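You operate a simulated robot arm through the tools that you are given. There is no shell and no other tool.

You run a simulated robot arm. Do the job below in one go: nothing can be reset, and whatever is moved stays where it is left.

## Task
Heat-press the blue tile on HIGH for the LONG time and set it on the large wire rack.
Fine: press it once, the other tiles, coaster and block not at all; swing the head clear, turn the heat dial off, leave the switch on.

The check looks at the end state, three seconds after you hand in, the way a careful person would. Anything else that was tipped, shoved, dropped, spilled or broken makes it a failure.

## Robot
A 7-joint arm with a two-finger parallel gripper, fixed in place. Base frame: the origin is at the foot of the arm, x ahead of it, y to its left, z up; the work surface is at about z = 84. Lengths are in cm, angles in degrees, forces in N, time in s.
Its first joint turns from -132.0 to 132.0 degrees. Payload 3.91 kg.
The tool frame sits at the grasp point between the pads (the TCP): z along the fingers, y along the line on which they close. The tips reach 3 cm beyond it. Largest opening 11 cm; finger width 2, thickness 1; the body of the gripper, 4.8 by 11.2 cm, starts 5.5 cm behind the TCP.
Orientation is that of the tool frame in the base frame, as [roll, pitch, yaw] about the fixed x, y, z axes, in that order (R = Rz(yaw) Ry(pitch) Rx(roll)). With the fingers straight down and closing along the base's y, the tool's x points along the base's -x, its y along +y and its z along -z.

## Interface
- The arm moves only by the tool drive_tool. Its argument "moves" is a list of rows, each an object of numbers (a shift or turn left out is 0, a gripper value left out holds the last): "tx", "ty", "tz": the shift along the tool's x, y, z in cm; "ax", "ay", "az": the turn, a rotation vector about the tool's x, y, z in degrees; "fingers": the finger opening in cm, from 0 to 11. In form: [{"tx": .., "ty": .., "tz": .., "ax": .., "ay": .., "az": .., "fingers": ..}, ...]. A call has 1 to 20 rows; each row shifts and turns the commanded pose from where the row before left it, along the tool's axes as they then stand. Rows are played at 5 a second. More than 5 cm and 8.6 degrees between two rows, or a gripper value outside its range, and nothing of the call is played. Where a pose cannot be reached the arm comes as near as it can. A force on the tool above 40 N (or 10 N above the force at the start of the call, whichever is more), or a blocked arm, ends the call early, and 0.2 s more pass. The fingers move at their own pace (about 10.8 cm/s each) and stop on an object; they squeeze with about 40 N. The grip force told is the motor's: it shows also when the fingers shut on nothing. Time passes only in rows, and 0.2 s behind the last, so rows that do not move let the fingers close. The reply holds the time, the measured pose of the TCP, the force on the tool along the base axes, the opening and the grip force, in the units named above and with some noise, with the torque about the TCP (base axes, N m) and any sound that the robot's microphone picked up.
- Cameras (640 x 400 px; columns grow to the right, rows downward): "scene" is fixed at [22.06, 49.91, 160]; the picture's right is [-0.37, -0.93, 0.00], its down [-0.79, 0.31, -0.53] and it looks along [0.50, -0.20, -0.85] (base axes); focal length 214 px, centre (320, 200). "wrist" rides on the gripper at [7.2, 1.7, -10.3] in the tool frame; the picture's right is [-0.23, 0.97, 0.00], its down [-0.76, -0.18, -0.62] and it looks along [-0.61, -0.14, 0.78] (tool axes); focal length 222 px, centre (320, 200). There is no depth. A picture from a camera that has moved, and an enlarged one, comes with that camera's place and axes in the base frame and with its lens.
- capture(camera): a new picture of that camera. It takes no simulated time.
- close_up(camera, box): a new picture of the part [left, top, right, bottom] of that camera's present view, enlarged. It takes no simulated time.
- job_done(): hands the job in; it is judged then, once.

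Nothing tells you positions but the pictures and the camera data. Unless the task says otherwise, let go and move clear before handing in.

The tools are called after ">>>" as a command line: name --argument value ..., lists and objects as JSON in quotes. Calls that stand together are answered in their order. drive_tool: Moves the arm, as the interface text tells. Its arguments: {"type":"object","properties":{"moves":{"type":"array","items":{"type":"object","properties":{"tx":{"type":"number"},"ty":{"type":"number"},"tz":{"type":"number"},"ax":{"type":"number"},"ay":{"type":"number"},"az":{"type":"number"},"fingers":{"type":"number"}}}}},"required":["moves"]} The other tools are called the same way: capture (camera) takes a picture; close_up (camera, box) takes an enlarged picture of a part of a camera's view; job_done () hands the job in.

At the start:

```text
time_s: 0.0
ee_pos: [50.86, 33.56, 129.06]
tool_rot: [180.0, -0.1, -179.9]
ft_force: [-0.4, 0.4, -0.2]
torque: [-0.03, -0.04, 0.0]
finger_gap: 11.0
finger_force: 0.1
```

scene: 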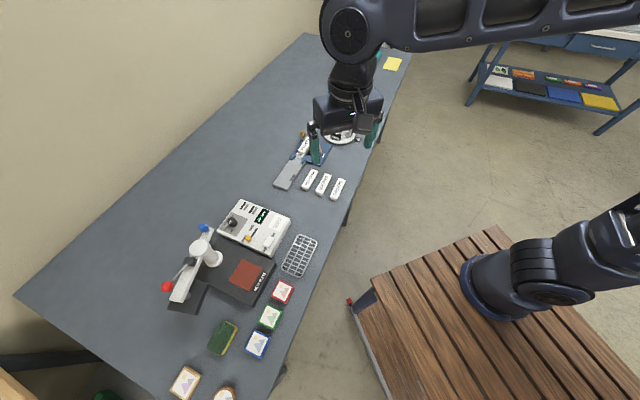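
wrist: 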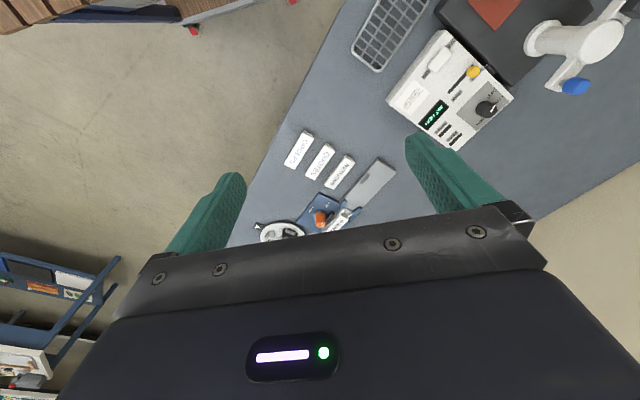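

I see a heat-press station on the bench: a press head with a red knob and blue knob, a control box, a wire rack, and tiles in red, green and blue. I'll look closer before moving anything.

>>> close_up --camera "scene" --box '[150, 180, 330, 300]'

>>> close_up --camera "scene" --box '[150, 270, 330, 400]'

>>> close_up --camera "scene" --box '[260, 100, 410, 210]'

>>> close_up --camera "wrist" --box '[340, 0, 640, 160]'

```text
3.33 times, centred on (240, 240) of scene
camera zoom: at [22.06, 49.91, 160.0], right [-0.37, -0.93, 0.0], down [-0.79, 0.31, -0.53], along [0.5, -0.2, -0.85], focal length 715 px, centre (587, 67)
```

zoom: 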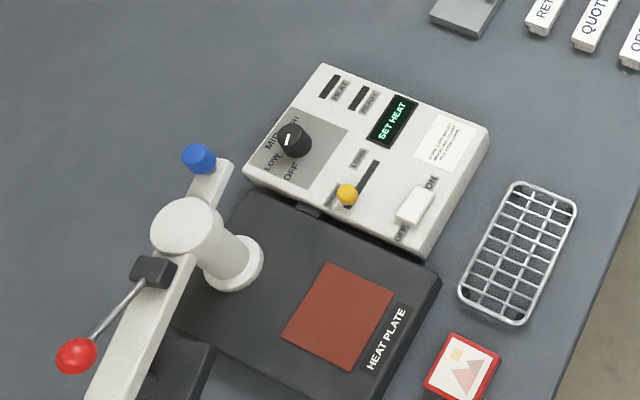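

```text
3.08 times, centred on (240, 335) of scene
camera zoom: at [22.06, 49.91, 160.0], right [-0.37, -0.93, 0.0], down [-0.79, 0.31, -0.53], along [0.5, -0.2, -0.85], focal length 660 px, centre (566, -215)
```

zoom: 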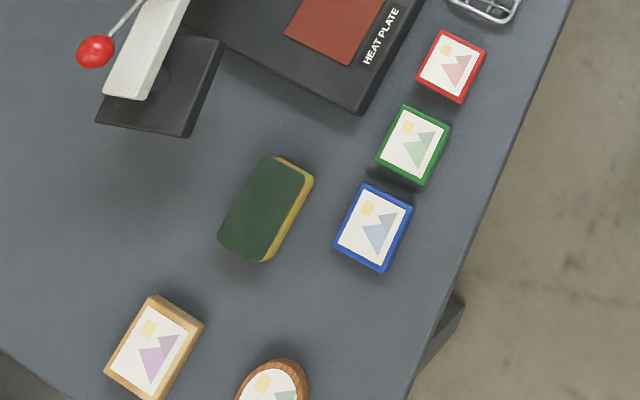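

```text
3.64 times, centred on (335, 155) of scene
camera zoom: at [22.06, 49.91, 160.0], right [-0.37, -0.93, 0.0], down [-0.79, 0.31, -0.53], along [0.5, -0.2, -0.85], focal length 780 px, centre (266, 364)
```

zoom: 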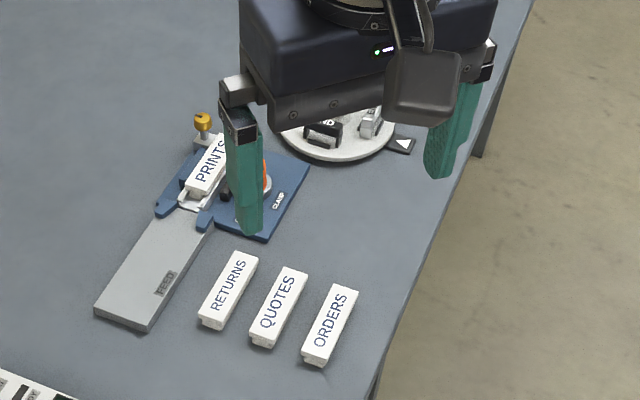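

```text
2.13 times, centred on (490, 80) of wrist
camera zoom: at [43.76, 35.32, 139.42], right [0.23, 0.97, 0.0], down [0.76, -0.18, 0.62], along [0.61, -0.14, -0.78], focal length 474 px, centre (-43, 456)
```

zoom: 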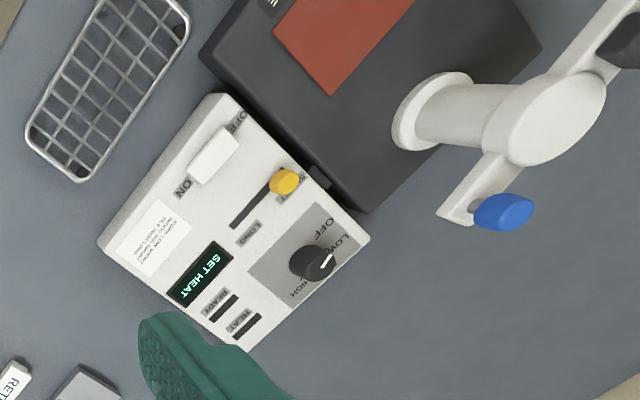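

The wrist camera shows the control panel: dial, slider, display "SET HEAT", switch and a note. I'll enlarge these to read the labels.

>>> close_up --camera "wrist" --box '[380, 80, 460, 130]'

>>> close_up --camera "wrist" --box '[430, 40, 530, 150]'

>>> close_up --camera "scene" --box '[210, 190, 300, 260]'

>>> close_up --camera "scene" --box '[150, 220, 230, 320]'

```text
8.00 times, centred on (420, 105) of wrist
camera zoom: at [43.76, 35.32, 139.42], right [0.23, 0.97, 0.0], down [0.76, -0.18, 0.62], along [0.61, -0.14, -0.78], focal length 1777 px, centre (-480, 960)
```

zoom: 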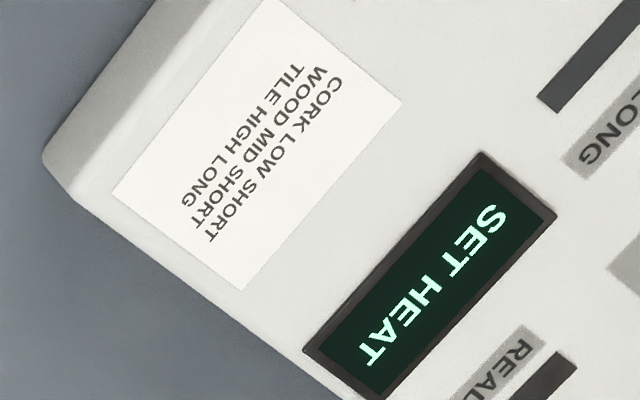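

```text
3.64 times, centred on (480, 95) of wrist
camera zoom: at [43.76, 35.32, 139.42], right [0.23, 0.97, 0.0], down [0.76, -0.18, 0.62], along [0.61, -0.14, -0.78], focal length 808 px, centre (-262, 582)
```

zoom: 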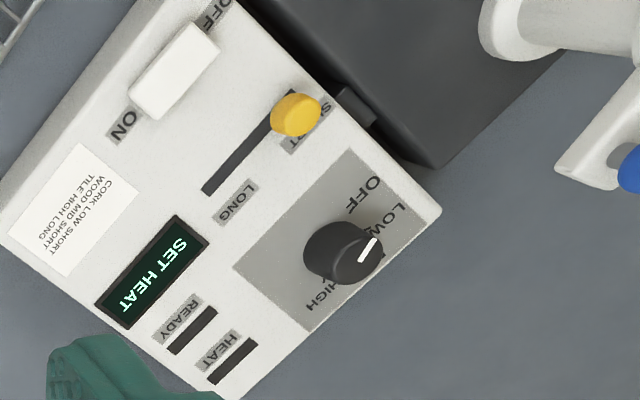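

```text
5.71 times, centred on (255, 225) of scene
camera zoom: at [22.06, 49.91, 160.0], right [-0.37, -0.93, 0.0], down [-0.79, 0.31, -0.53], along [0.5, -0.2, -0.85], focal length 1226 px, centre (691, 57)
```

zoom: 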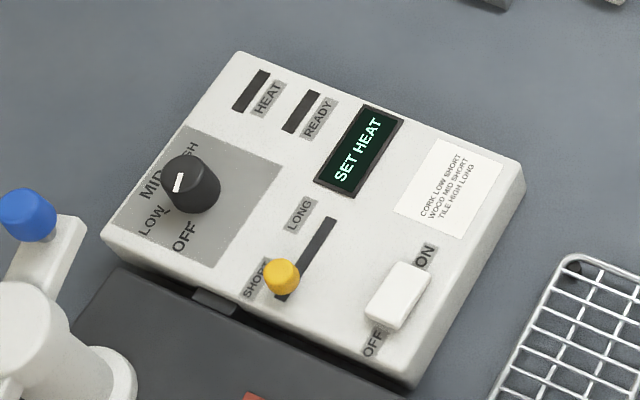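

```text
4.00 times, centred on (190, 270) of scene
camera zoom: at [22.06, 49.91, 160.0], right [-0.37, -0.93, 0.0], down [-0.79, 0.31, -0.53], along [0.5, -0.2, -0.85], focal length 858 px, centre (840, -80)
```

zoom: 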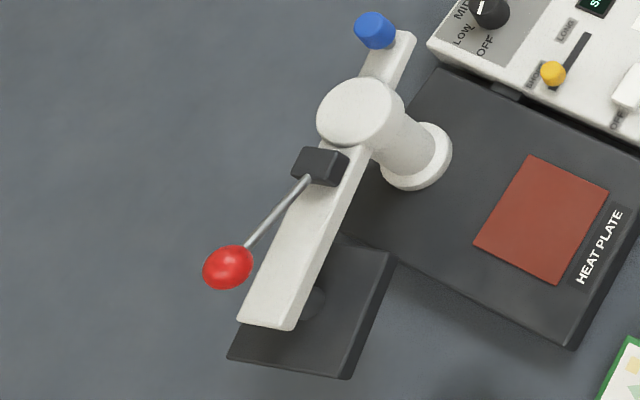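

The note says TILE HIGH LONG; the dial is not on HIGH, and the time slider seems to be at SHORT. I'll rotate and shift the arm, staying high, for a better view of the press and rack.

>>> drive_tool --moves '[{"tx": 2, "ty": 3.8, "tz": 0}, {"tx": 2, "ty": 3.8, "tz": 0}, {"tx": 2, "ty": 3.8, "tz": 0}, {"az": -7.5}, {"az": -7.5}, {"az": -7.5}, {"az": -7.5}, {"az": -7.5}, {"az": -7.5}, {}]'

>>> capture --camera "wrist"

>>> capture --camera "scene"

```text
time_s: 2.2
ee_pos: [44.99, 45.01, 128.93]
tool_rot: [-180.0, 0.1, -135.0]
ft_force: [0.7, 0.3, -0.7]
torque: [0.01, 0.02, 0.0]
finger_gap: 10.99
finger_force: 0.0
```

```text
taken
camera wrist: at [38.71, 41.12, 139.4], right [-0.53, 0.85, 0.0], down [0.66, 0.41, 0.62], along [0.53, 0.33, -0.78], focal length 222 px, centre (320, 200)
```

wrist: 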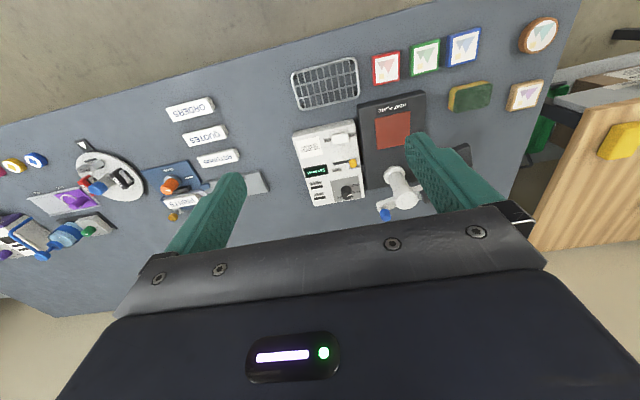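

```text
taken
```

scene: 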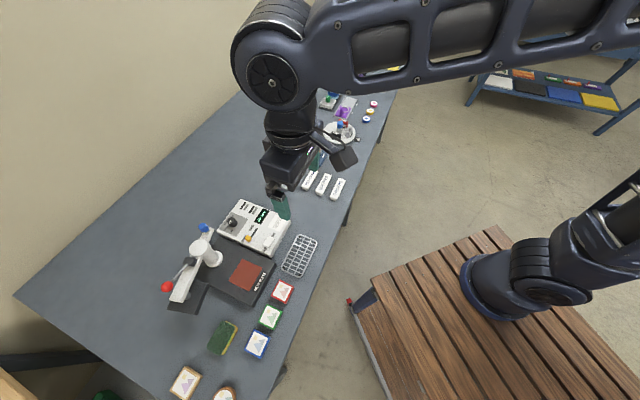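

The whole bench is visible now: the only wire rack I can see lies beside the control box. I'll zoom in on the panel, press and rack from this angle.

>>> close_up --camera "wrist" --box '[280, 110, 440, 220]'

>>> close_up --camera "wrist" --box '[280, 40, 500, 150]'

>>> close_up --camera "wrist" --box '[0, 80, 280, 280]'

>>> close_up --camera "wrist" --box '[440, 0, 640, 130]'

```text
3.64 times, centred on (360, 165) of wrist
camera zoom: at [38.71, 41.12, 139.4], right [-0.53, 0.85, 0.0], down [0.66, 0.41, 0.62], along [0.53, 0.33, -0.78], focal length 808 px, centre (174, 327)
```

zoom: 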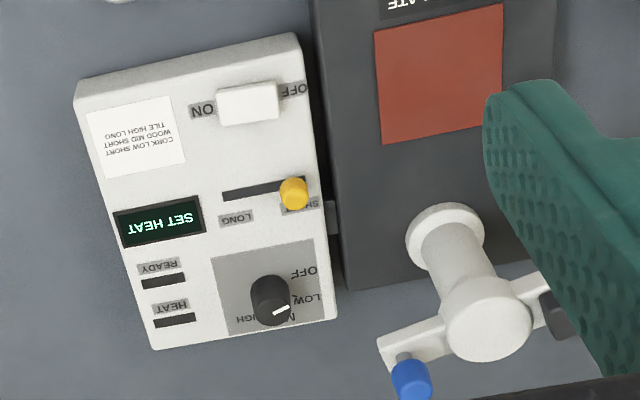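

```text
2.91 times, centred on (390, 95) of wrist
camera zoom: at [38.71, 41.12, 139.4], right [-0.53, 0.85, 0.0], down [0.66, 0.41, 0.62], along [0.53, 0.33, -0.78], focal length 646 px, centre (116, 506)
```

zoom: 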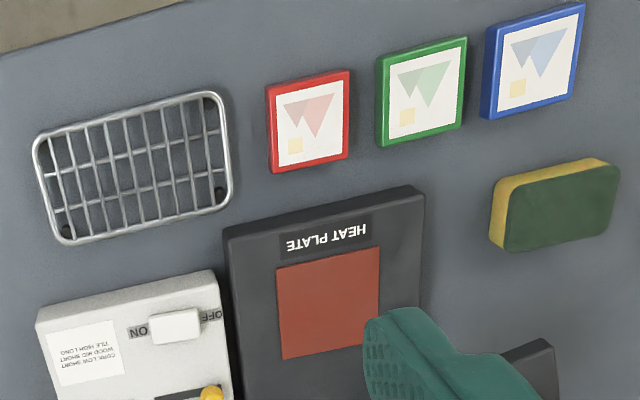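

```text
2.00 times, centred on (140, 180) of wrist
camera zoom: at [38.71, 41.12, 139.4], right [-0.53, 0.85, 0.0], down [0.66, 0.41, 0.62], along [0.53, 0.33, -0.78], focal length 444 px, centre (680, 240)
```

zoom: 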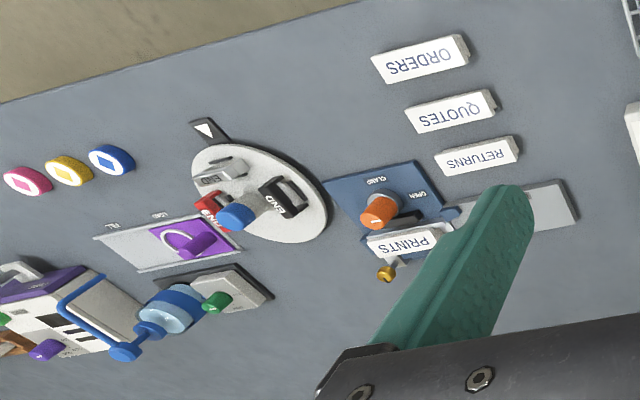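

```text
3.08 times, centred on (540, 65) of wrist
camera zoom: at [38.71, 41.12, 139.4], right [-0.53, 0.85, 0.0], down [0.66, 0.41, 0.62], along [0.53, 0.33, -0.78], focal length 684 px, centre (-357, 615)
```

zoom: 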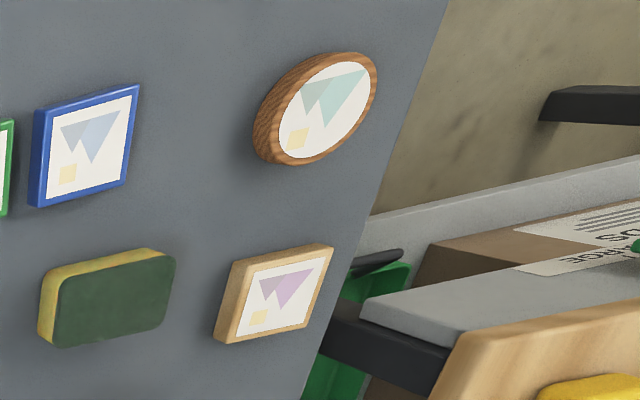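

The dial seems to be at OFF (display "SET HEAT"), the slider at SHORT, and the switch at ON. I'll move down and closer for an accurate look at the panel.

>>> drive_tool --moves '[{"tx": -1, "tz": 3.5}, {"tx": -1, "tz": 3.5}, {"tx": -1, "tz": 3.5}, {"tx": -1, "tz": 3.5}, {"tx": -1, "tz": 3.5}, {}]'

>>> capture --camera "wrist"

>>> close_up --camera "wrist" --box '[250, 80, 430, 240]'

```text
time_s: 3.6
ee_pos: [48.17, 48.52, 111.5]
tool_rot: [-180.0, 0.0, -135.1]
ft_force: [-0.8, 0.0, 0.5]
torque: [0.04, 0.03, 0.01]
finger_gap: 10.99
finger_force: 0.0
```

```text
taken
camera wrist: at [41.92, 44.66, 121.98], right [-0.53, 0.85, 0.0], down [0.66, 0.41, 0.62], along [0.53, 0.33, -0.78], focal length 222 px, centre (320, 200)
```

wrist: 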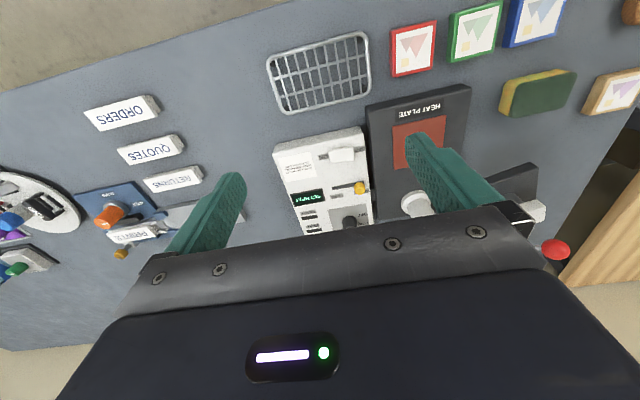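

```text
2.50 times, centred on (340, 160) of wrist
camera zoom: at [41.92, 44.66, 121.98], right [-0.53, 0.85, 0.0], down [0.66, 0.41, 0.62], along [0.53, 0.33, -0.78], focal length 555 px, centre (270, 300)
```

zoom: 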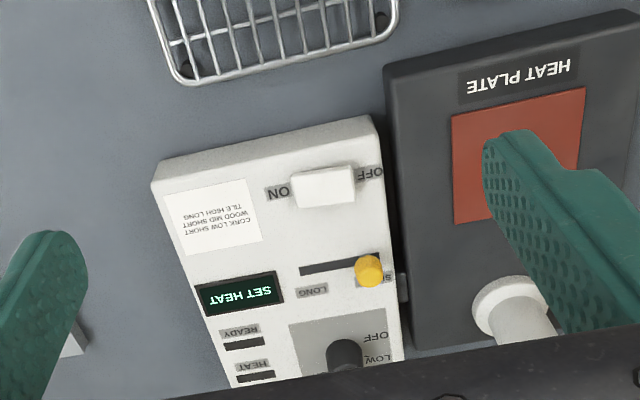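

The gripper hides the dial from here, so I'll move outward along the same heading, staying above the press height, to see the dial and slider directly.

>>> drive_tool --moves '[{"tx": -4}, {"tx": -4}, {"tx": -4}, {"tx": -4}, {}]'

>>> capture --camera "wrist"

>>> close_up --camera "wrist" --box '[250, 70, 430, 230]'

>>> close_up --camera "scene" --box '[150, 180, 330, 310]'

```text
time_s: 4.8
ee_pos: [59.81, 59.67, 111.35]
tool_rot: [179.9, 0.0, -135.0]
ft_force: [-0.9, 0.1, 0.1]
torque: [0.0, 0.0, -0.03]
finger_gap: 11.0
finger_force: 0.0
```

```text
taken
camera wrist: at [53.51, 55.82, 121.88], right [-0.53, 0.85, 0.0], down [0.66, 0.41, 0.62], along [0.53, 0.33, -0.78], focal length 222 px, centre (320, 200)
```

wrist: 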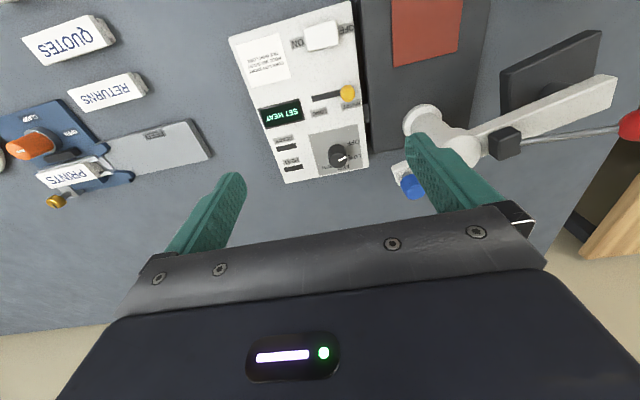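

```text
2.50 times, centred on (340, 150) of wrist
camera zoom: at [53.51, 55.82, 121.88], right [-0.53, 0.85, 0.0], down [0.66, 0.41, 0.62], along [0.53, 0.33, -0.78], focal length 555 px, centre (270, 325)
```

zoom: 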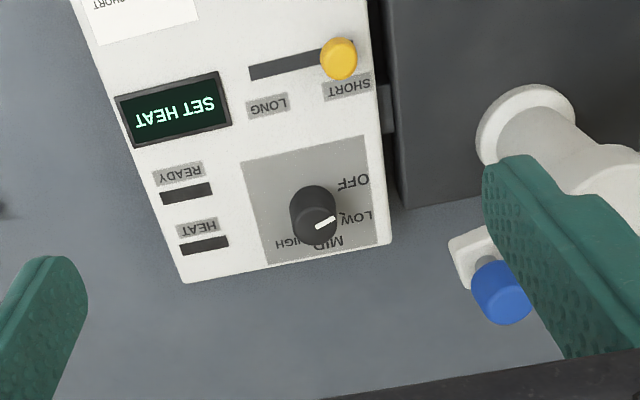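

```text
3.08 times, centred on (240, 245) of scene
camera zoom: at [22.06, 49.91, 160.0], right [-0.37, -0.93, 0.0], down [-0.79, 0.31, -0.53], along [0.5, -0.2, -0.85], focal length 660 px, centre (566, 62)
```

zoom: 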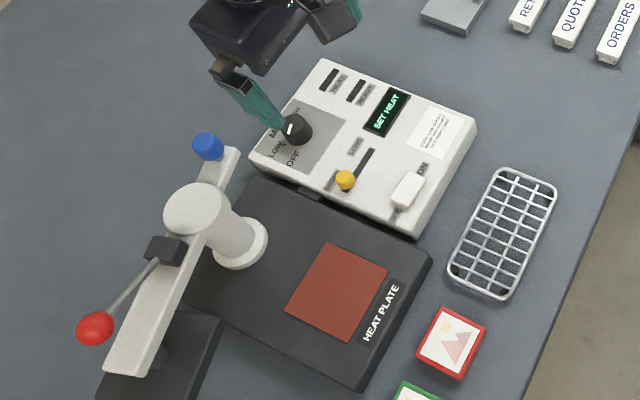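

The dial's pointer seems to be near OFF; I'll enlarge the dial to get its exact angle and label directions.

>>> close_up --camera "wrist" --box '[310, 115, 380, 185]'

>>> close_up --camera "wrist" --box '[290, 15, 370, 115]'

>>> close_up --camera "wrist" --box '[380, 20, 640, 210]'

```text
5.71 times, centred on (345, 150) of wrist
camera zoom: at [53.51, 55.82, 121.88], right [-0.53, 0.85, 0.0], down [0.66, 0.41, 0.62], along [0.53, 0.33, -0.78], focal length 1269 px, centre (177, 486)
```

zoom: 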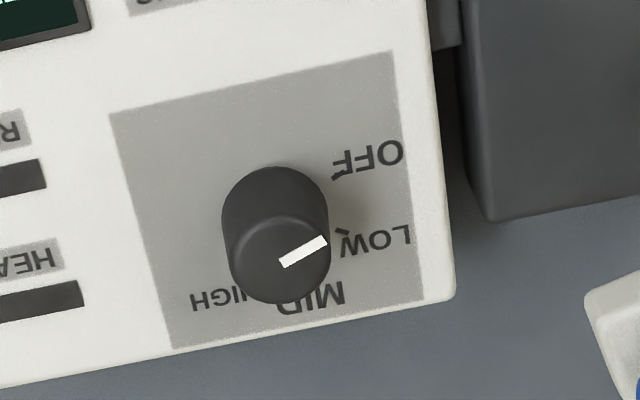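

```text
4.00 times, centred on (330, 65) of wrist
camera zoom: at [53.51, 55.82, 121.88], right [-0.53, 0.85, 0.0], down [0.66, 0.41, 0.62], along [0.53, 0.33, -0.78], focal length 888 px, centre (280, 740)
```

zoom: 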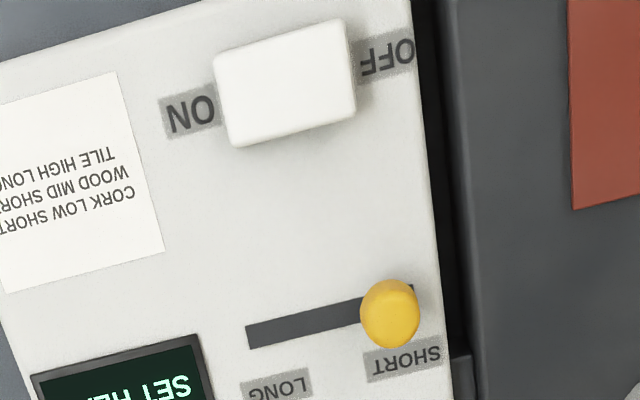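

```text
2.11 times, centred on (510, 115) of wrist
camera zoom: at [53.51, 55.82, 121.88], right [-0.53, 0.85, 0.0], down [0.66, 0.41, 0.62], along [0.53, 0.33, -0.78], focal length 468 px, centre (-80, 379)
```

zoom: 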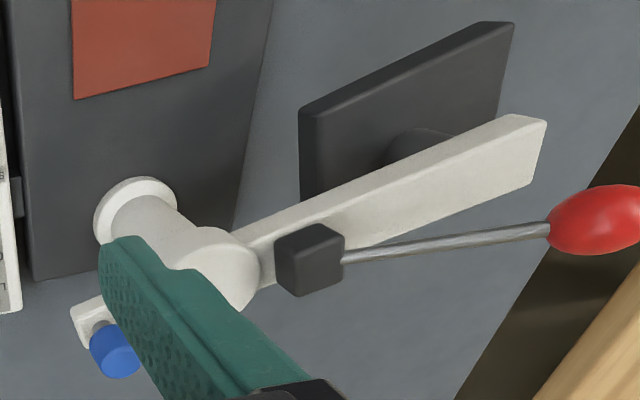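

The dial pointer lines up with OFF (about 154° in the base frame), with detents roughly 50° apart going clockwise to HIGH; the slider is at SHORT. Next I'll study the press head's geometry.

>>> close_up --camera "scene" --box '[155, 220, 225, 315]'

>>> close_up --camera "wrist" --box '[490, 20, 640, 170]'

>>> close_up --camera "wrist" --box '[390, 90, 540, 210]'

```text
4.21 times, centred on (190, 268) of scene
camera zoom: at [22.06, 49.91, 160.0], right [-0.37, -0.93, 0.0], down [-0.79, 0.31, -0.53], along [0.5, -0.2, -0.85], focal length 903 px, centre (867, -84)
```

zoom: 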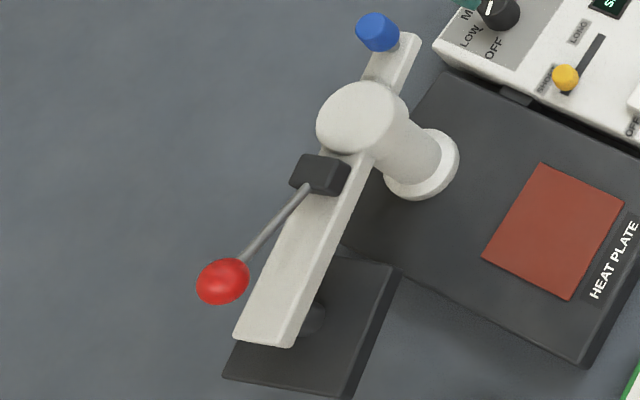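

```text
2.67 times, centred on (565, 95) of wrist
camera zoom: at [53.51, 55.82, 121.88], right [-0.53, 0.85, 0.0], down [0.66, 0.41, 0.62], along [0.53, 0.33, -0.78], focal length 592 px, centre (-333, 480)
```

zoom: 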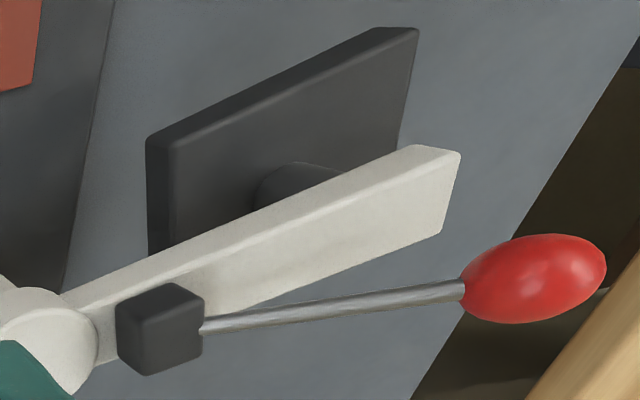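

```text
3.33 times, centred on (465, 150) of wrist
camera zoom: at [53.51, 55.82, 121.88], right [-0.53, 0.85, 0.0], down [0.66, 0.41, 0.62], along [0.53, 0.33, -0.78], focal length 740 px, centre (-163, 367)
```

zoom: 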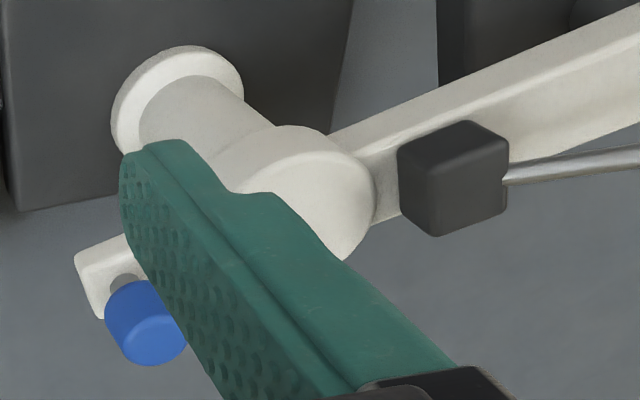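

I need finer detail of the press beam's end, head, lever block and knob, so I'll enlarge those further.

>>> close_up --camera "scene" --box '[160, 260, 210, 315]'

>>> close_up --camera "scene" --box '[180, 218, 230, 275]'

```text
7.27 times, centred on (185, 288) of scene
camera zoom: at [22.06, 49.91, 160.0], right [-0.37, -0.93, 0.0], down [-0.79, 0.31, -0.53], along [0.5, -0.2, -0.85], focal length 1560 px, centre (1302, -436)
```

zoom: 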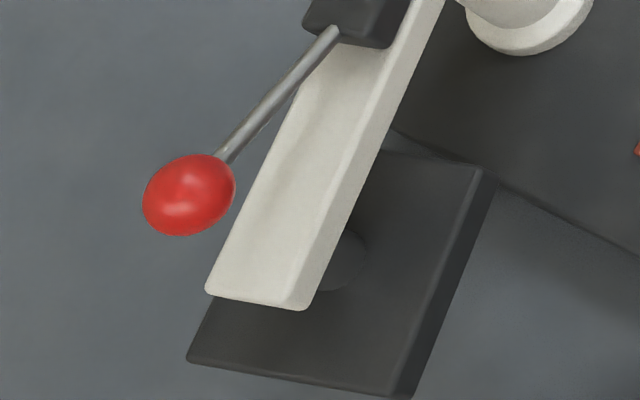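

```text
7.02 times, centred on (205, 246) of scene
camera zoom: at [22.06, 49.91, 160.0], right [-0.37, -0.93, 0.0], down [-0.79, 0.31, -0.53], along [0.5, -0.2, -0.85], focal length 1505 px, centre (1127, -126)
```

zoom: 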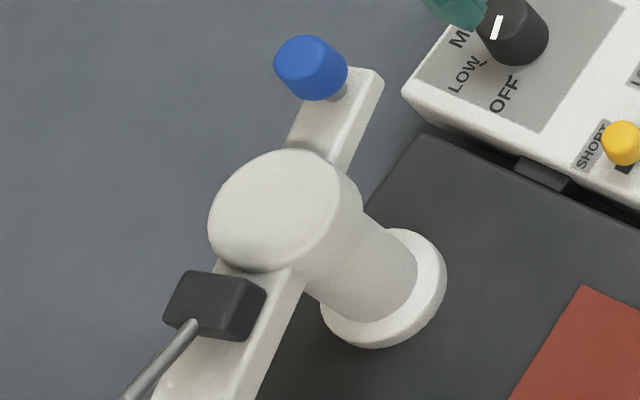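

The press pivot is at about (55.3, 74.8), with the blue knob at (60, 72, 102) and the red ball at (45, 81, 105). The dial is at about (66.3, 66.9), top z≈91. I'll move above the dial and turn the tool so the body stays clear of the blue knob.

>>> drive_tool --moves '[{"tx": -3.23, "ty": 0.17, "fingers": 6}, {"tx": -3.23, "ty": 0.17}, {"tx": -3.23, "ty": 0.17}, {"az": -8.4}, {"az": -8.4}, {"az": -8.4}, {"az": -8.4}, {"az": -8.4}, {"az": -8.4}, {"az": -8.4}, {"az": -8.4}, {"az": -8.4}, {"az": -8.4}, {"az": -8.4}, {"az": -7.6}, {}]'

>>> capture --camera "wrist"

>>> close_up --camera "scene" --box '[150, 120, 350, 270]'

```text
time_s: 8.2
ee_pos: [66.33, 67.07, 111.58]
tool_rot: [180.0, 0.0, -34.9]
ft_force: [-0.7, -1.0, -0.2]
torque: [0.0, 0.0, 0.03]
finger_gap: 6.0
finger_force: 0.1
```

```text
taken
camera wrist: at [71.31, 61.6, 121.9], right [-0.74, -0.67, 0.0], down [-0.52, 0.58, 0.62], along [-0.42, 0.46, -0.78], focal length 222 px, centre (320, 200)
```

wrist: 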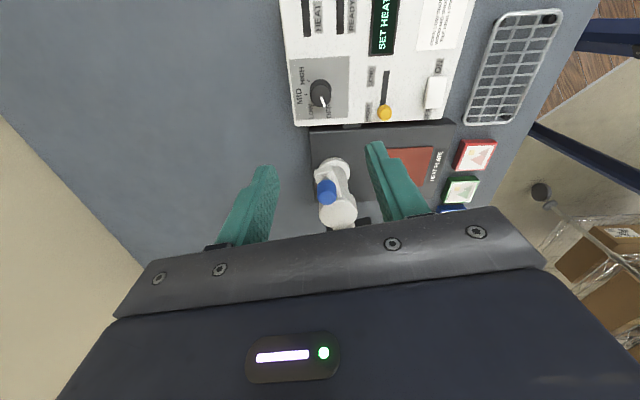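

```text
2.67 times, centred on (250, 195) of scene
camera zoom: at [22.06, 49.91, 160.0], right [-0.37, -0.93, 0.0], down [-0.79, 0.31, -0.53], along [0.5, -0.2, -0.85], focal length 572 px, centre (507, 213)
```

zoom: 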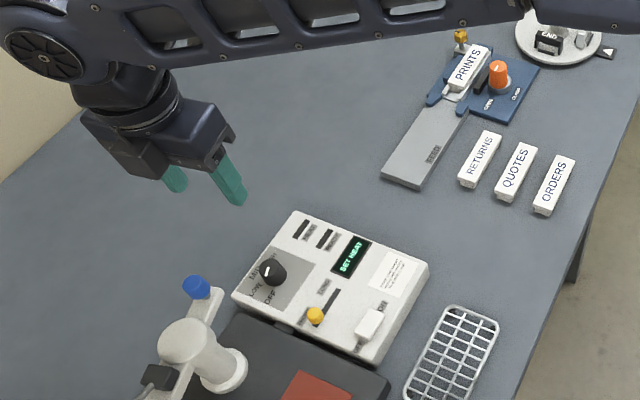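

From this new angle I can triangulate the dial and blue knob again more precisely.

>>> close_up --camera "wrist" --box '[285, 50, 365, 130]'

>>> close_up --camera "wrist" --box '[290, 70, 470, 235]'

```text
5.00 times, centred on (325, 90) of wrist
camera zoom: at [71.31, 61.6, 121.9], right [-0.74, -0.67, 0.0], down [-0.52, 0.58, 0.62], along [-0.42, 0.46, -0.78], focal length 1111 px, centre (295, 750)
```

zoom: 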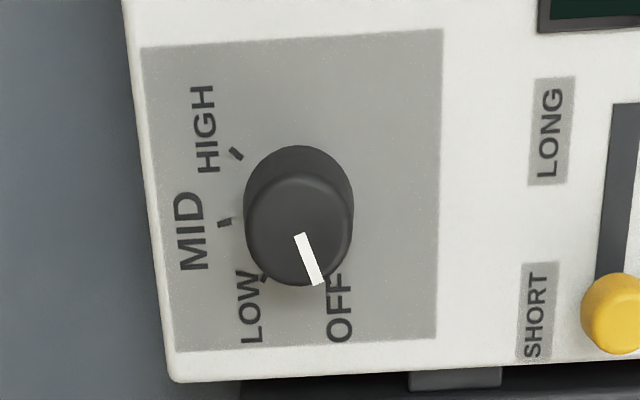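

```text
2.42 times, centred on (380, 152) of wrist
camera zoom: at [71.31, 61.6, 121.9], right [-0.74, -0.67, 0.0], down [-0.52, 0.58, 0.62], along [-0.42, 0.46, -0.78], focal length 538 px, centre (174, 315)
```

zoom: 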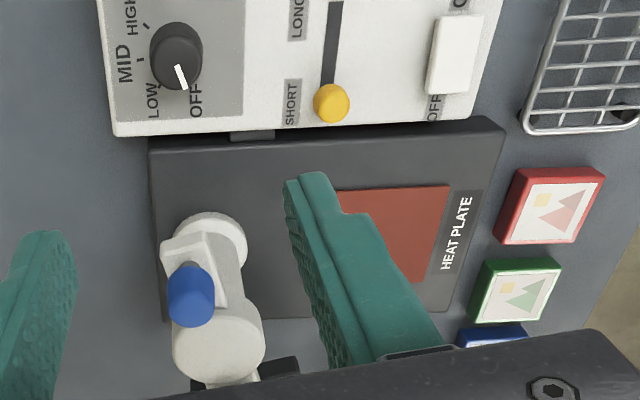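

The dial axis is confirmed at (66.3, 67.0), and the gripper is directly above it. I'll descend around it with the fingers open 6 cm.

>>> drive_tool --moves '[{"tz": 4, "fingers": 6}, {"tz": 4}, {"tz": 4}, {"tz": 4}, {"tz": 2}, {"tz": 1.3}, {}]'

>>> close_up --camera "scene" --box '[150, 150, 330, 280]'

>>> capture --camera "wrist"

```text
time_s: 9.8
ee_pos: [66.27, 67.13, 92.15]
tool_rot: [180.0, 0.0, -35.0]
ft_force: [0.2, 0.0, -0.4]
torque: [-0.03, 0.01, -0.05]
finger_gap: 6.0
finger_force: 0.0
```

```text
3.08 times, centred on (240, 215) of scene
camera zoom: at [22.06, 49.91, 160.0], right [-0.37, -0.93, 0.0], down [-0.79, 0.31, -0.53], along [0.5, -0.2, -0.85], focal length 660 px, centre (566, 154)
```

zoom: 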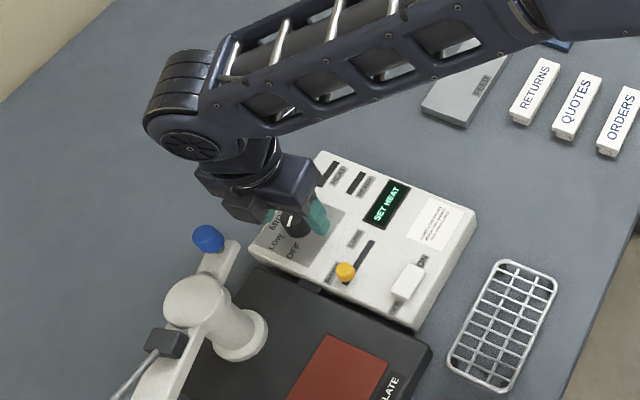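

```text
taken
camera wrist: at [71.3, 61.58, 102.49], right [-0.74, -0.67, 0.0], down [-0.52, 0.58, 0.62], along [-0.42, 0.46, -0.78], focal length 222 px, centre (320, 200)
```

wrist: 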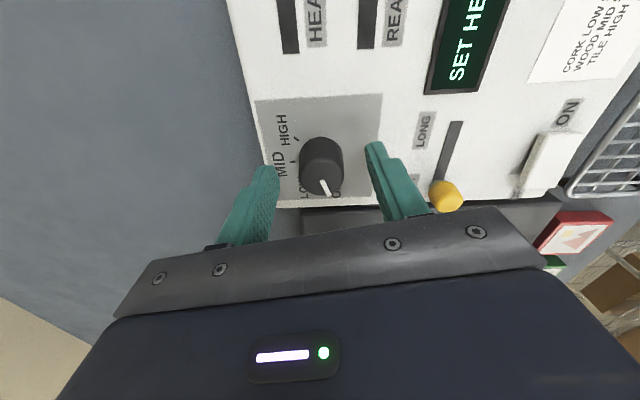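

The fingers straddle the dial cleanly. I'll close on it.

>>> drive_tool --moves '[{"fingers": 1.5}, {}, {}, {}]'

```text
time_s: 10.8
ee_pos: [66.2, 66.95, 92.26]
tool_rot: [179.9, 0.1, -35.0]
ft_force: [-10.6, -15.7, -0.7]
torque: [-0.64, 0.31, -0.05]
finger_gap: 2.93
finger_force: 44.8
```

The dial is gripped (gap 2.9), with a sideways load that shows I'm about 2 mm off-centre. I'll relax that and then turn clockwise 50°.

>>> drive_tool --moves '[{"ty": 0.19}, {}]'

```text
time_s: 11.4
ee_pos: [66.32, 66.93, 92.11]
tool_rot: [-179.9, -0.1, -35.1]
ft_force: [5.7, 7.8, -12.4]
torque: [0.35, -0.49, -0.02]
finger_gap: 2.91
finger_force: 44.2
```

>>> drive_tool --moves '[{"ty": -0.06}, {}, {}]'

```text
time_s: 12.2
ee_pos: [66.2, 67.0, 92.1]
tool_rot: [180.0, 0.0, -34.9]
ft_force: [7.9, 9.4, -13.8]
torque: [0.46, -0.02, -0.05]
finger_gap: 2.93
finger_force: 45.0
```

The remaining load is small. I'll begin the clockwise turn in small steps.

>>> drive_tool --moves '[{"ty": -0.05, "az": 5}, {"az": 8}, {"az": 8}, {"az": 8}, {}]'

>>> close_up --camera "scene" --box '[190, 180, 310, 270]'

```text
time_s: 13.4
ee_pos: [66.27, 67.06, 92.04]
tool_rot: [179.8, 0.1, -64.0]
ft_force: [3.9, 4.5, -15.6]
torque: [-0.03, -0.14, -0.04]
finger_gap: 2.92
finger_force: 45.1
```

```text
4.44 times, centred on (250, 225) of scene
camera zoom: at [22.06, 49.91, 160.0], right [-0.37, -0.93, 0.0], down [-0.79, 0.31, -0.53], along [0.5, -0.2, -0.85], focal length 953 px, centre (631, 89)
```

zoom: 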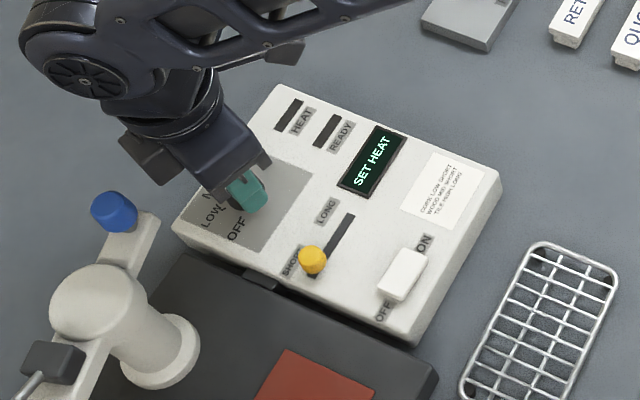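

The dial is following the gripper with little torque. I'll continue to the end of this 50° segment.

>>> drive_tool --moves '[{"az": 7}, {"az": 7}, {"az": 7}, {}, {}]'

>>> close_up --camera "scene" --box '[190, 180, 310, 270]'

>>> close_up --camera "wrist" --box '[250, 60, 480, 220]'

```text
time_s: 14.6
ee_pos: [66.23, 66.94, 92.05]
tool_rot: [-180.0, 0.1, -85.0]
ft_force: [1.0, 3.4, -10.9]
torque: [0.58, 0.11, -0.01]
finger_gap: 2.93
finger_force: 45.0
```

```text
4.44 times, centred on (250, 225) of scene
camera zoom: at [22.06, 49.91, 160.0], right [-0.37, -0.93, 0.0], down [-0.79, 0.31, -0.53], along [0.5, -0.2, -0.85], focal length 953 px, centre (631, 89)
```

zoom: 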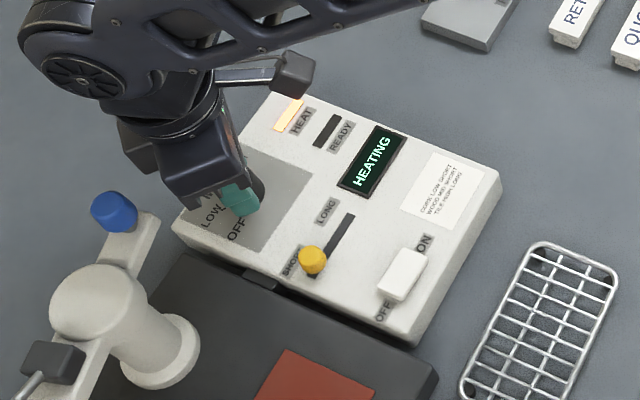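

```text
2.50 times, centred on (365, 140) of wrist
camera zoom: at [65.23, 59.68, 102.52], right [-0.99, 0.14, 0.0], down [0.11, 0.77, 0.62], along [0.09, 0.62, -0.78], focal length 555 px, centre (208, 350)
```

zoom: 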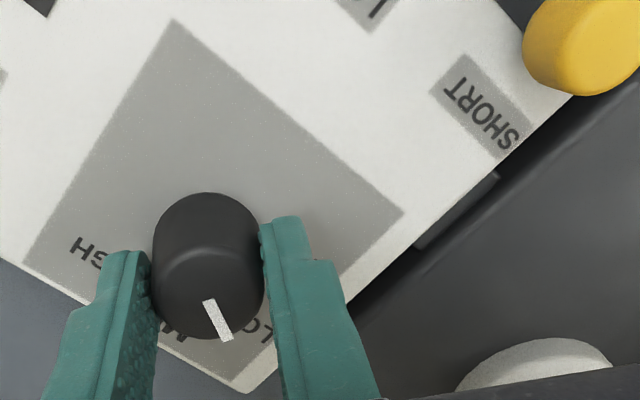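

The display reads HEATING and the HEAT lamp is lit, so the dial has reached LOW. I'll open, rotate back, re-grip, and turn further.

>>> drive_tool --moves '[{"fingers": 5.5}, {}, {"az": -8.4}, {"az": -8.4}, {"az": -8.4}, {"az": -8.4}, {"az": -8.4}, {"az": -8}, {"fingers": 1.5}, {}, {}, {}]'

```text
time_s: 17.2
ee_pos: [66.33, 66.87, 92.23]
tool_rot: [180.0, 0.0, -35.1]
ft_force: [8.3, 9.7, -2.2]
torque: [0.38, -0.25, -0.04]
finger_gap: 2.93
finger_force: 44.8
```

>>> drive_tool --moves '[{"ty": -0.06, "az": 6}, {"az": 8}, {"az": 8}, {"az": 8}, {"az": 7}, {"az": 7}, {"az": 6}, {}, {}]'

>>> close_up --camera "scene" --box '[190, 180, 310, 270]'

>>> close_up --camera "wrist" --box '[250, 60, 480, 220]'

```text
time_s: 19.2
ee_pos: [66.27, 66.93, 92.28]
tool_rot: [-180.0, -0.1, -85.1]
ft_force: [-4.1, -21.2, 3.5]
torque: [-0.91, 0.19, 0.03]
finger_gap: 2.92
finger_force: 44.8
```

```text
4.44 times, centred on (250, 225) of scene
camera zoom: at [22.06, 49.91, 160.0], right [-0.37, -0.93, 0.0], down [-0.79, 0.31, -0.53], along [0.5, -0.2, -0.85], focal length 953 px, centre (631, 89)
```

zoom: 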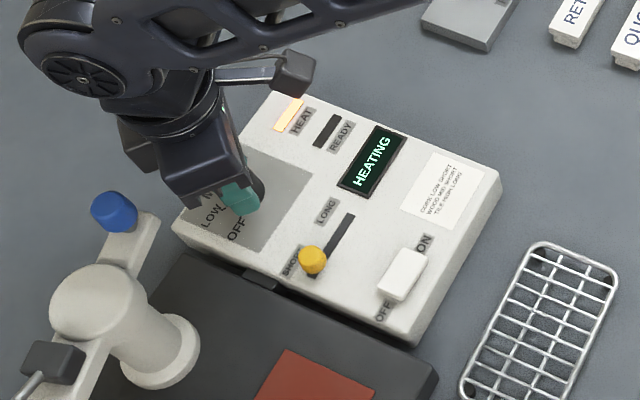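

```text
2.50 times, centred on (365, 140) of wrist
camera zoom: at [65.23, 59.63, 102.62], right [-0.99, 0.14, 0.0], down [0.11, 0.77, 0.62], along [0.09, 0.62, -0.78], focal length 555 px, centre (208, 350)
```

zoom: 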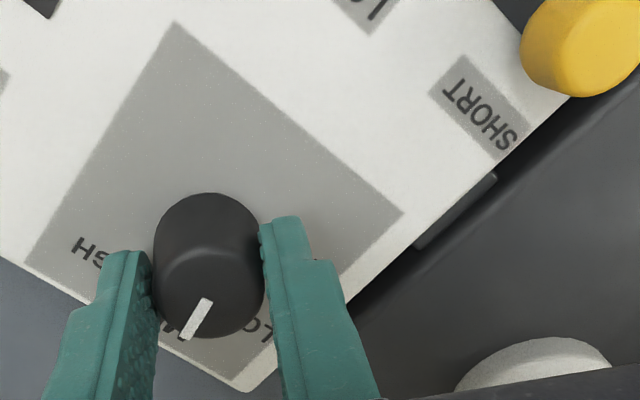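

The pointer is now near MID. One more re-grip and turn to reach HIGH.

>>> drive_tool --moves '[{"fingers": 5.5}, {}, {"az": -8.4}, {"az": -8.4}, {"az": -8.4}, {"az": -8.4}, {"az": -8.4}, {"az": -8}, {"fingers": 1.5}, {}, {}, {}]'

>>> drive_tool --moves '[{"az": 6}, {"az": 8}, {"az": 8}, {"az": 8}, {"az": 7}, {"az": 7}, {"az": 6}, {}, {}]'

>>> close_up --camera "wrist" --box '[250, 60, 480, 220]'

```text
time_s: 21.8
ee_pos: [66.26, 66.94, 92.3]
tool_rot: [179.9, 0.0, -35.0]
ft_force: [3.4, -2.6, -0.7]
torque: [-0.14, -0.15, 0.0]
finger_gap: 2.91
finger_force: 44.8
```

```text
time_s: 23.8
ee_pos: [66.37, 66.8, 92.24]
tool_rot: [179.9, 0.0, -85.0]
ft_force: [-19.7, -26.4, -0.9]
torque: [-0.95, 0.64, 0.36]
finger_gap: 2.91
finger_force: 44.8
```

```text
2.50 times, centred on (365, 140) of wrist
camera zoom: at [65.25, 59.63, 102.62], right [-0.99, 0.14, 0.0], down [0.11, 0.77, 0.62], along [0.09, 0.62, -0.78], focal length 555 px, centre (208, 350)
```

zoom: 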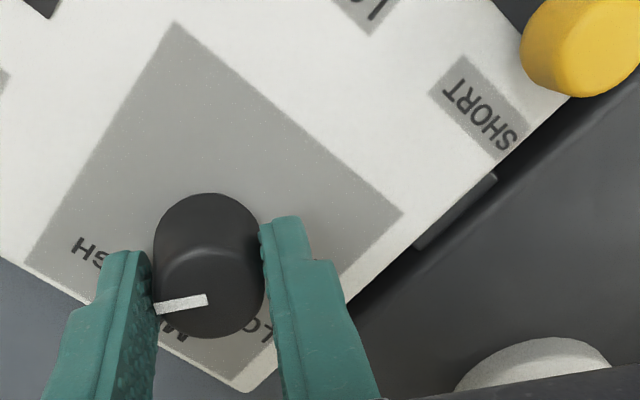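

The pointer is at about 4–5° and I felt an end-stop torque, so it should be at HIGH. I'll release, rise and check it.

>>> drive_tool --moves '[{"fingers": 5.5}, {}, {"tz": -2}, {"tz": -4}, {"tz": -4}, {"tz": -4}, {"tz": -4}, {}]'

>>> capture --camera "wrist"

>>> close_up --camera "wrist" --box '[260, 40, 420, 200]'

>>> close_up --camera "scene" --box '[190, 180, 310, 270]'

```text
time_s: 25.6
ee_pos: [66.46, 67.01, 110.21]
tool_rot: [-180.0, 0.0, -85.0]
ft_force: [0.8, 0.4, -0.2]
torque: [0.0, 0.01, 0.0]
finger_gap: 5.5
finger_force: 0.0
```

```text
taken
camera wrist: at [65.49, 59.76, 120.67], right [-0.99, 0.14, 0.0], down [0.11, 0.77, 0.62], along [0.09, 0.62, -0.78], focal length 222 px, centre (320, 200)
```

wrist: 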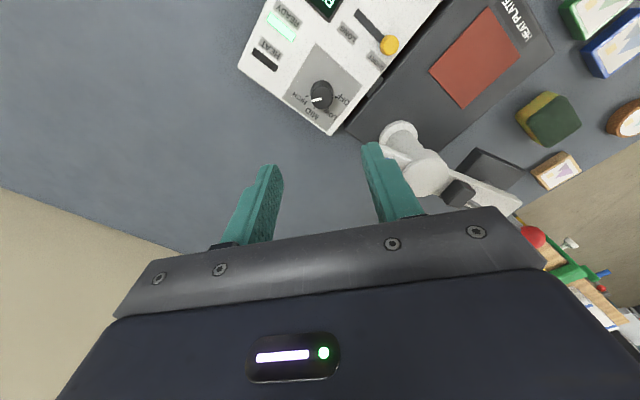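

```text
2.50 times, centred on (340, 120) of wrist
camera zoom: at [65.49, 59.76, 120.67], right [-0.99, 0.14, 0.0], down [0.11, 0.77, 0.62], along [0.09, 0.62, -0.78], focal length 555 px, centre (270, 400)
```

zoom: 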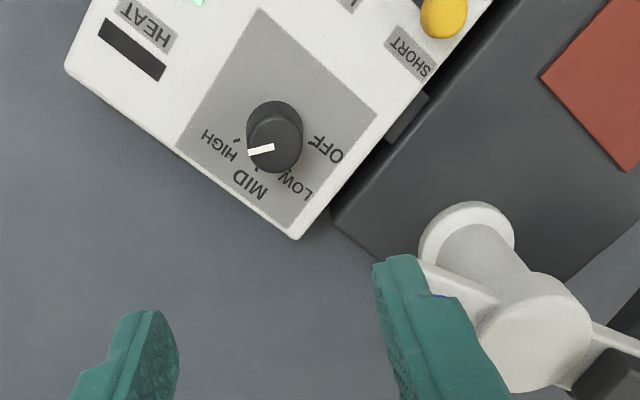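

```text
4.44 times, centred on (250, 225) of scene
camera zoom: at [22.06, 49.91, 160.0], right [-0.37, -0.93, 0.0], down [-0.79, 0.31, -0.53], along [0.5, -0.2, -0.85], focal length 953 px, centre (631, 89)
```

zoom: 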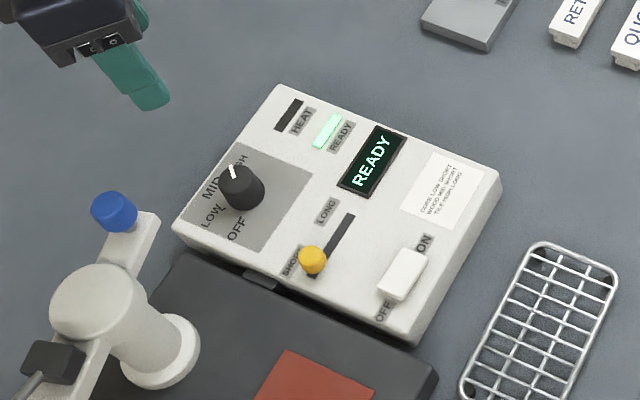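

READY is lit on HIGH. Next is the time slider: its yellow knob is at (57.9, 62.9, 90), with travel of about 4 cm toward LONG along (0.72, −0.69). I'll go above it with the fingers in line with the slot.

>>> drive_tool --moves '[{"az": 8.4}, {"az": 8.4}, {"az": 8.4}, {"az": 8.4}, {"az": 8.4}, {"az": 8}, {"tx": 3, "ty": 1.05, "fingers": 4}, {"tx": 3, "ty": 1.05}, {"tx": 3, "ty": 1.05}, {}]'

>>> capture --camera "wrist"

>>> close_up --camera "wrist" --box '[240, 40, 440, 200]'

```text
time_s: 27.8
ee_pos: [57.62, 62.83, 110.28]
tool_rot: [-180.0, 0.0, -135.0]
ft_force: [0.6, 0.5, 0.2]
torque: [0.02, 0.01, -0.02]
finger_gap: 4.01
finger_force: 0.2
```

```text
taken
camera wrist: at [51.25, 58.96, 120.76], right [-0.53, 0.85, 0.0], down [0.66, 0.41, 0.62], along [0.53, 0.33, -0.78], focal length 222 px, centre (320, 200)
```

wrist: 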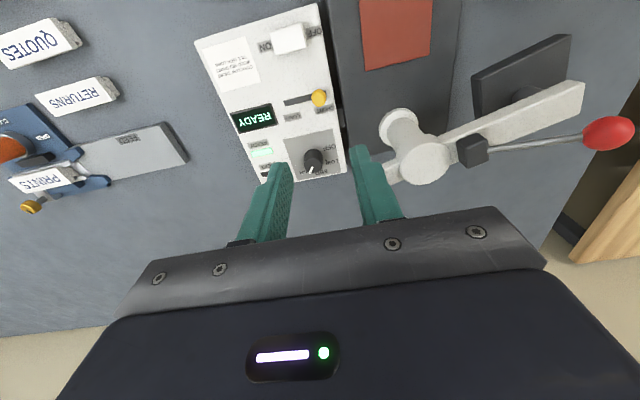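

```text
2.50 times, centred on (340, 120) of wrist
camera zoom: at [51.25, 58.96, 120.76], right [-0.53, 0.85, 0.0], down [0.66, 0.41, 0.62], along [0.53, 0.33, -0.78], focal length 555 px, centre (270, 400)
```

zoom: 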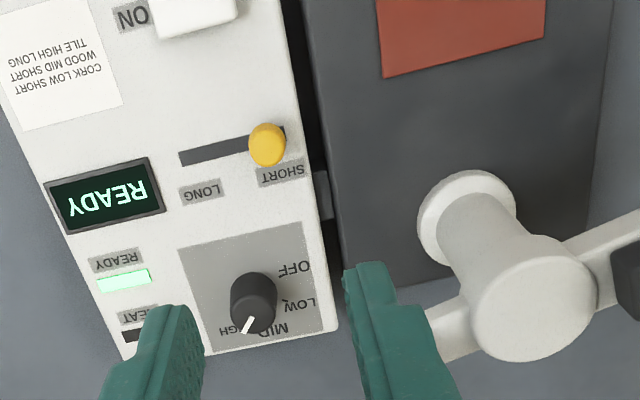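

The slider knob is confirmed at (57.9, 62.9). I'll descend around it.

>>> drive_tool --moves '[{"tx": -0.25, "ty": -0.15, "tz": 4, "fingers": 4}, {"tz": 4}, {"tz": 4}, {"tz": 3}, {"tz": 2}, {"tz": 1.2}, {}]'

>>> capture --camera "wrist"

>>> close_up --camera "scene" --box '[190, 180, 310, 270]'

```text
time_s: 29.4
ee_pos: [57.98, 62.8, 91.97]
tool_rot: [179.9, 0.0, -135.0]
ft_force: [-0.2, 0.1, 1.1]
torque: [0.02, 0.02, 0.0]
finger_gap: 4.0
finger_force: 0.1
```

```text
taken
camera wrist: at [51.65, 59.01, 102.41], right [-0.53, 0.85, 0.0], down [0.66, 0.41, 0.62], along [0.53, 0.33, -0.78], focal length 222 px, centre (320, 200)
```

wrist: 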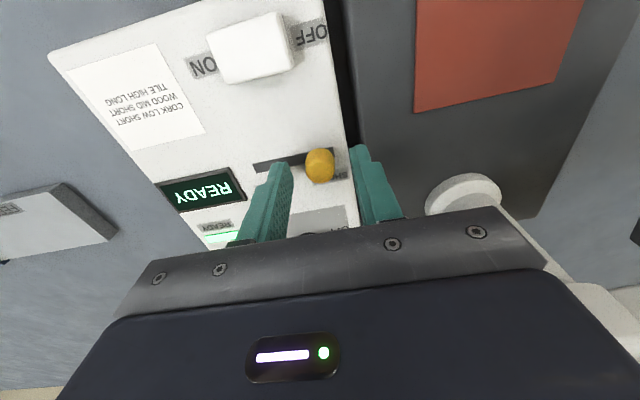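

```text
4.44 times, centred on (250, 225) of scene
camera zoom: at [22.06, 49.91, 160.0], right [-0.37, -0.93, 0.0], down [-0.79, 0.31, -0.53], along [0.5, -0.2, -0.85], focal length 953 px, centre (631, 89)
```

zoom: 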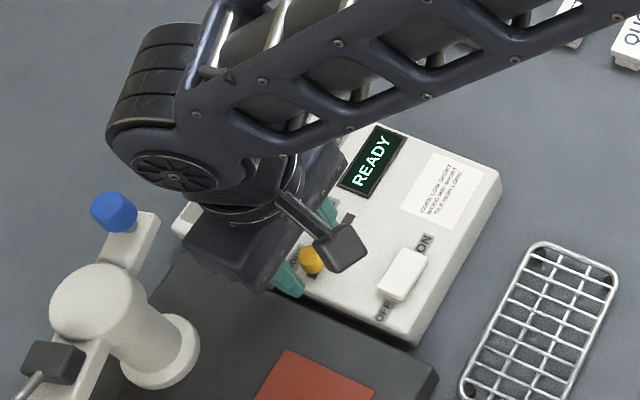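

The knob sits between the fingers. I'll narrow the gap and slide toward LONG.

>>> drive_tool --moves '[{"fingers": 3}, {}, {"ty": -1}, {"ty": -1}, {"ty": -1}, {"ty": -0.6}, {}]'

>>> close_up --camera "wrist" --box '[180, 80, 400, 240]'

```text
time_s: 31.0
ee_pos: [60.45, 60.41, 91.98]
tool_rot: [-180.0, 0.0, -135.0]
ft_force: [-0.6, 0.4, -0.3]
torque: [-0.01, -0.01, -0.01]
finger_gap: 3.0
finger_force: 0.1
```

```text
2.50 times, centred on (290, 160) of wrist
camera zoom: at [54.25, 56.52, 102.33], right [-0.53, 0.85, 0.0], down [0.66, 0.41, 0.62], along [0.53, 0.33, -0.78], focal length 555 px, centre (395, 300)
```

zoom: 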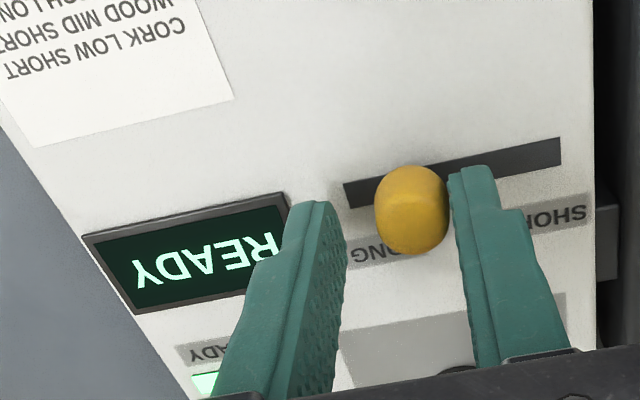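

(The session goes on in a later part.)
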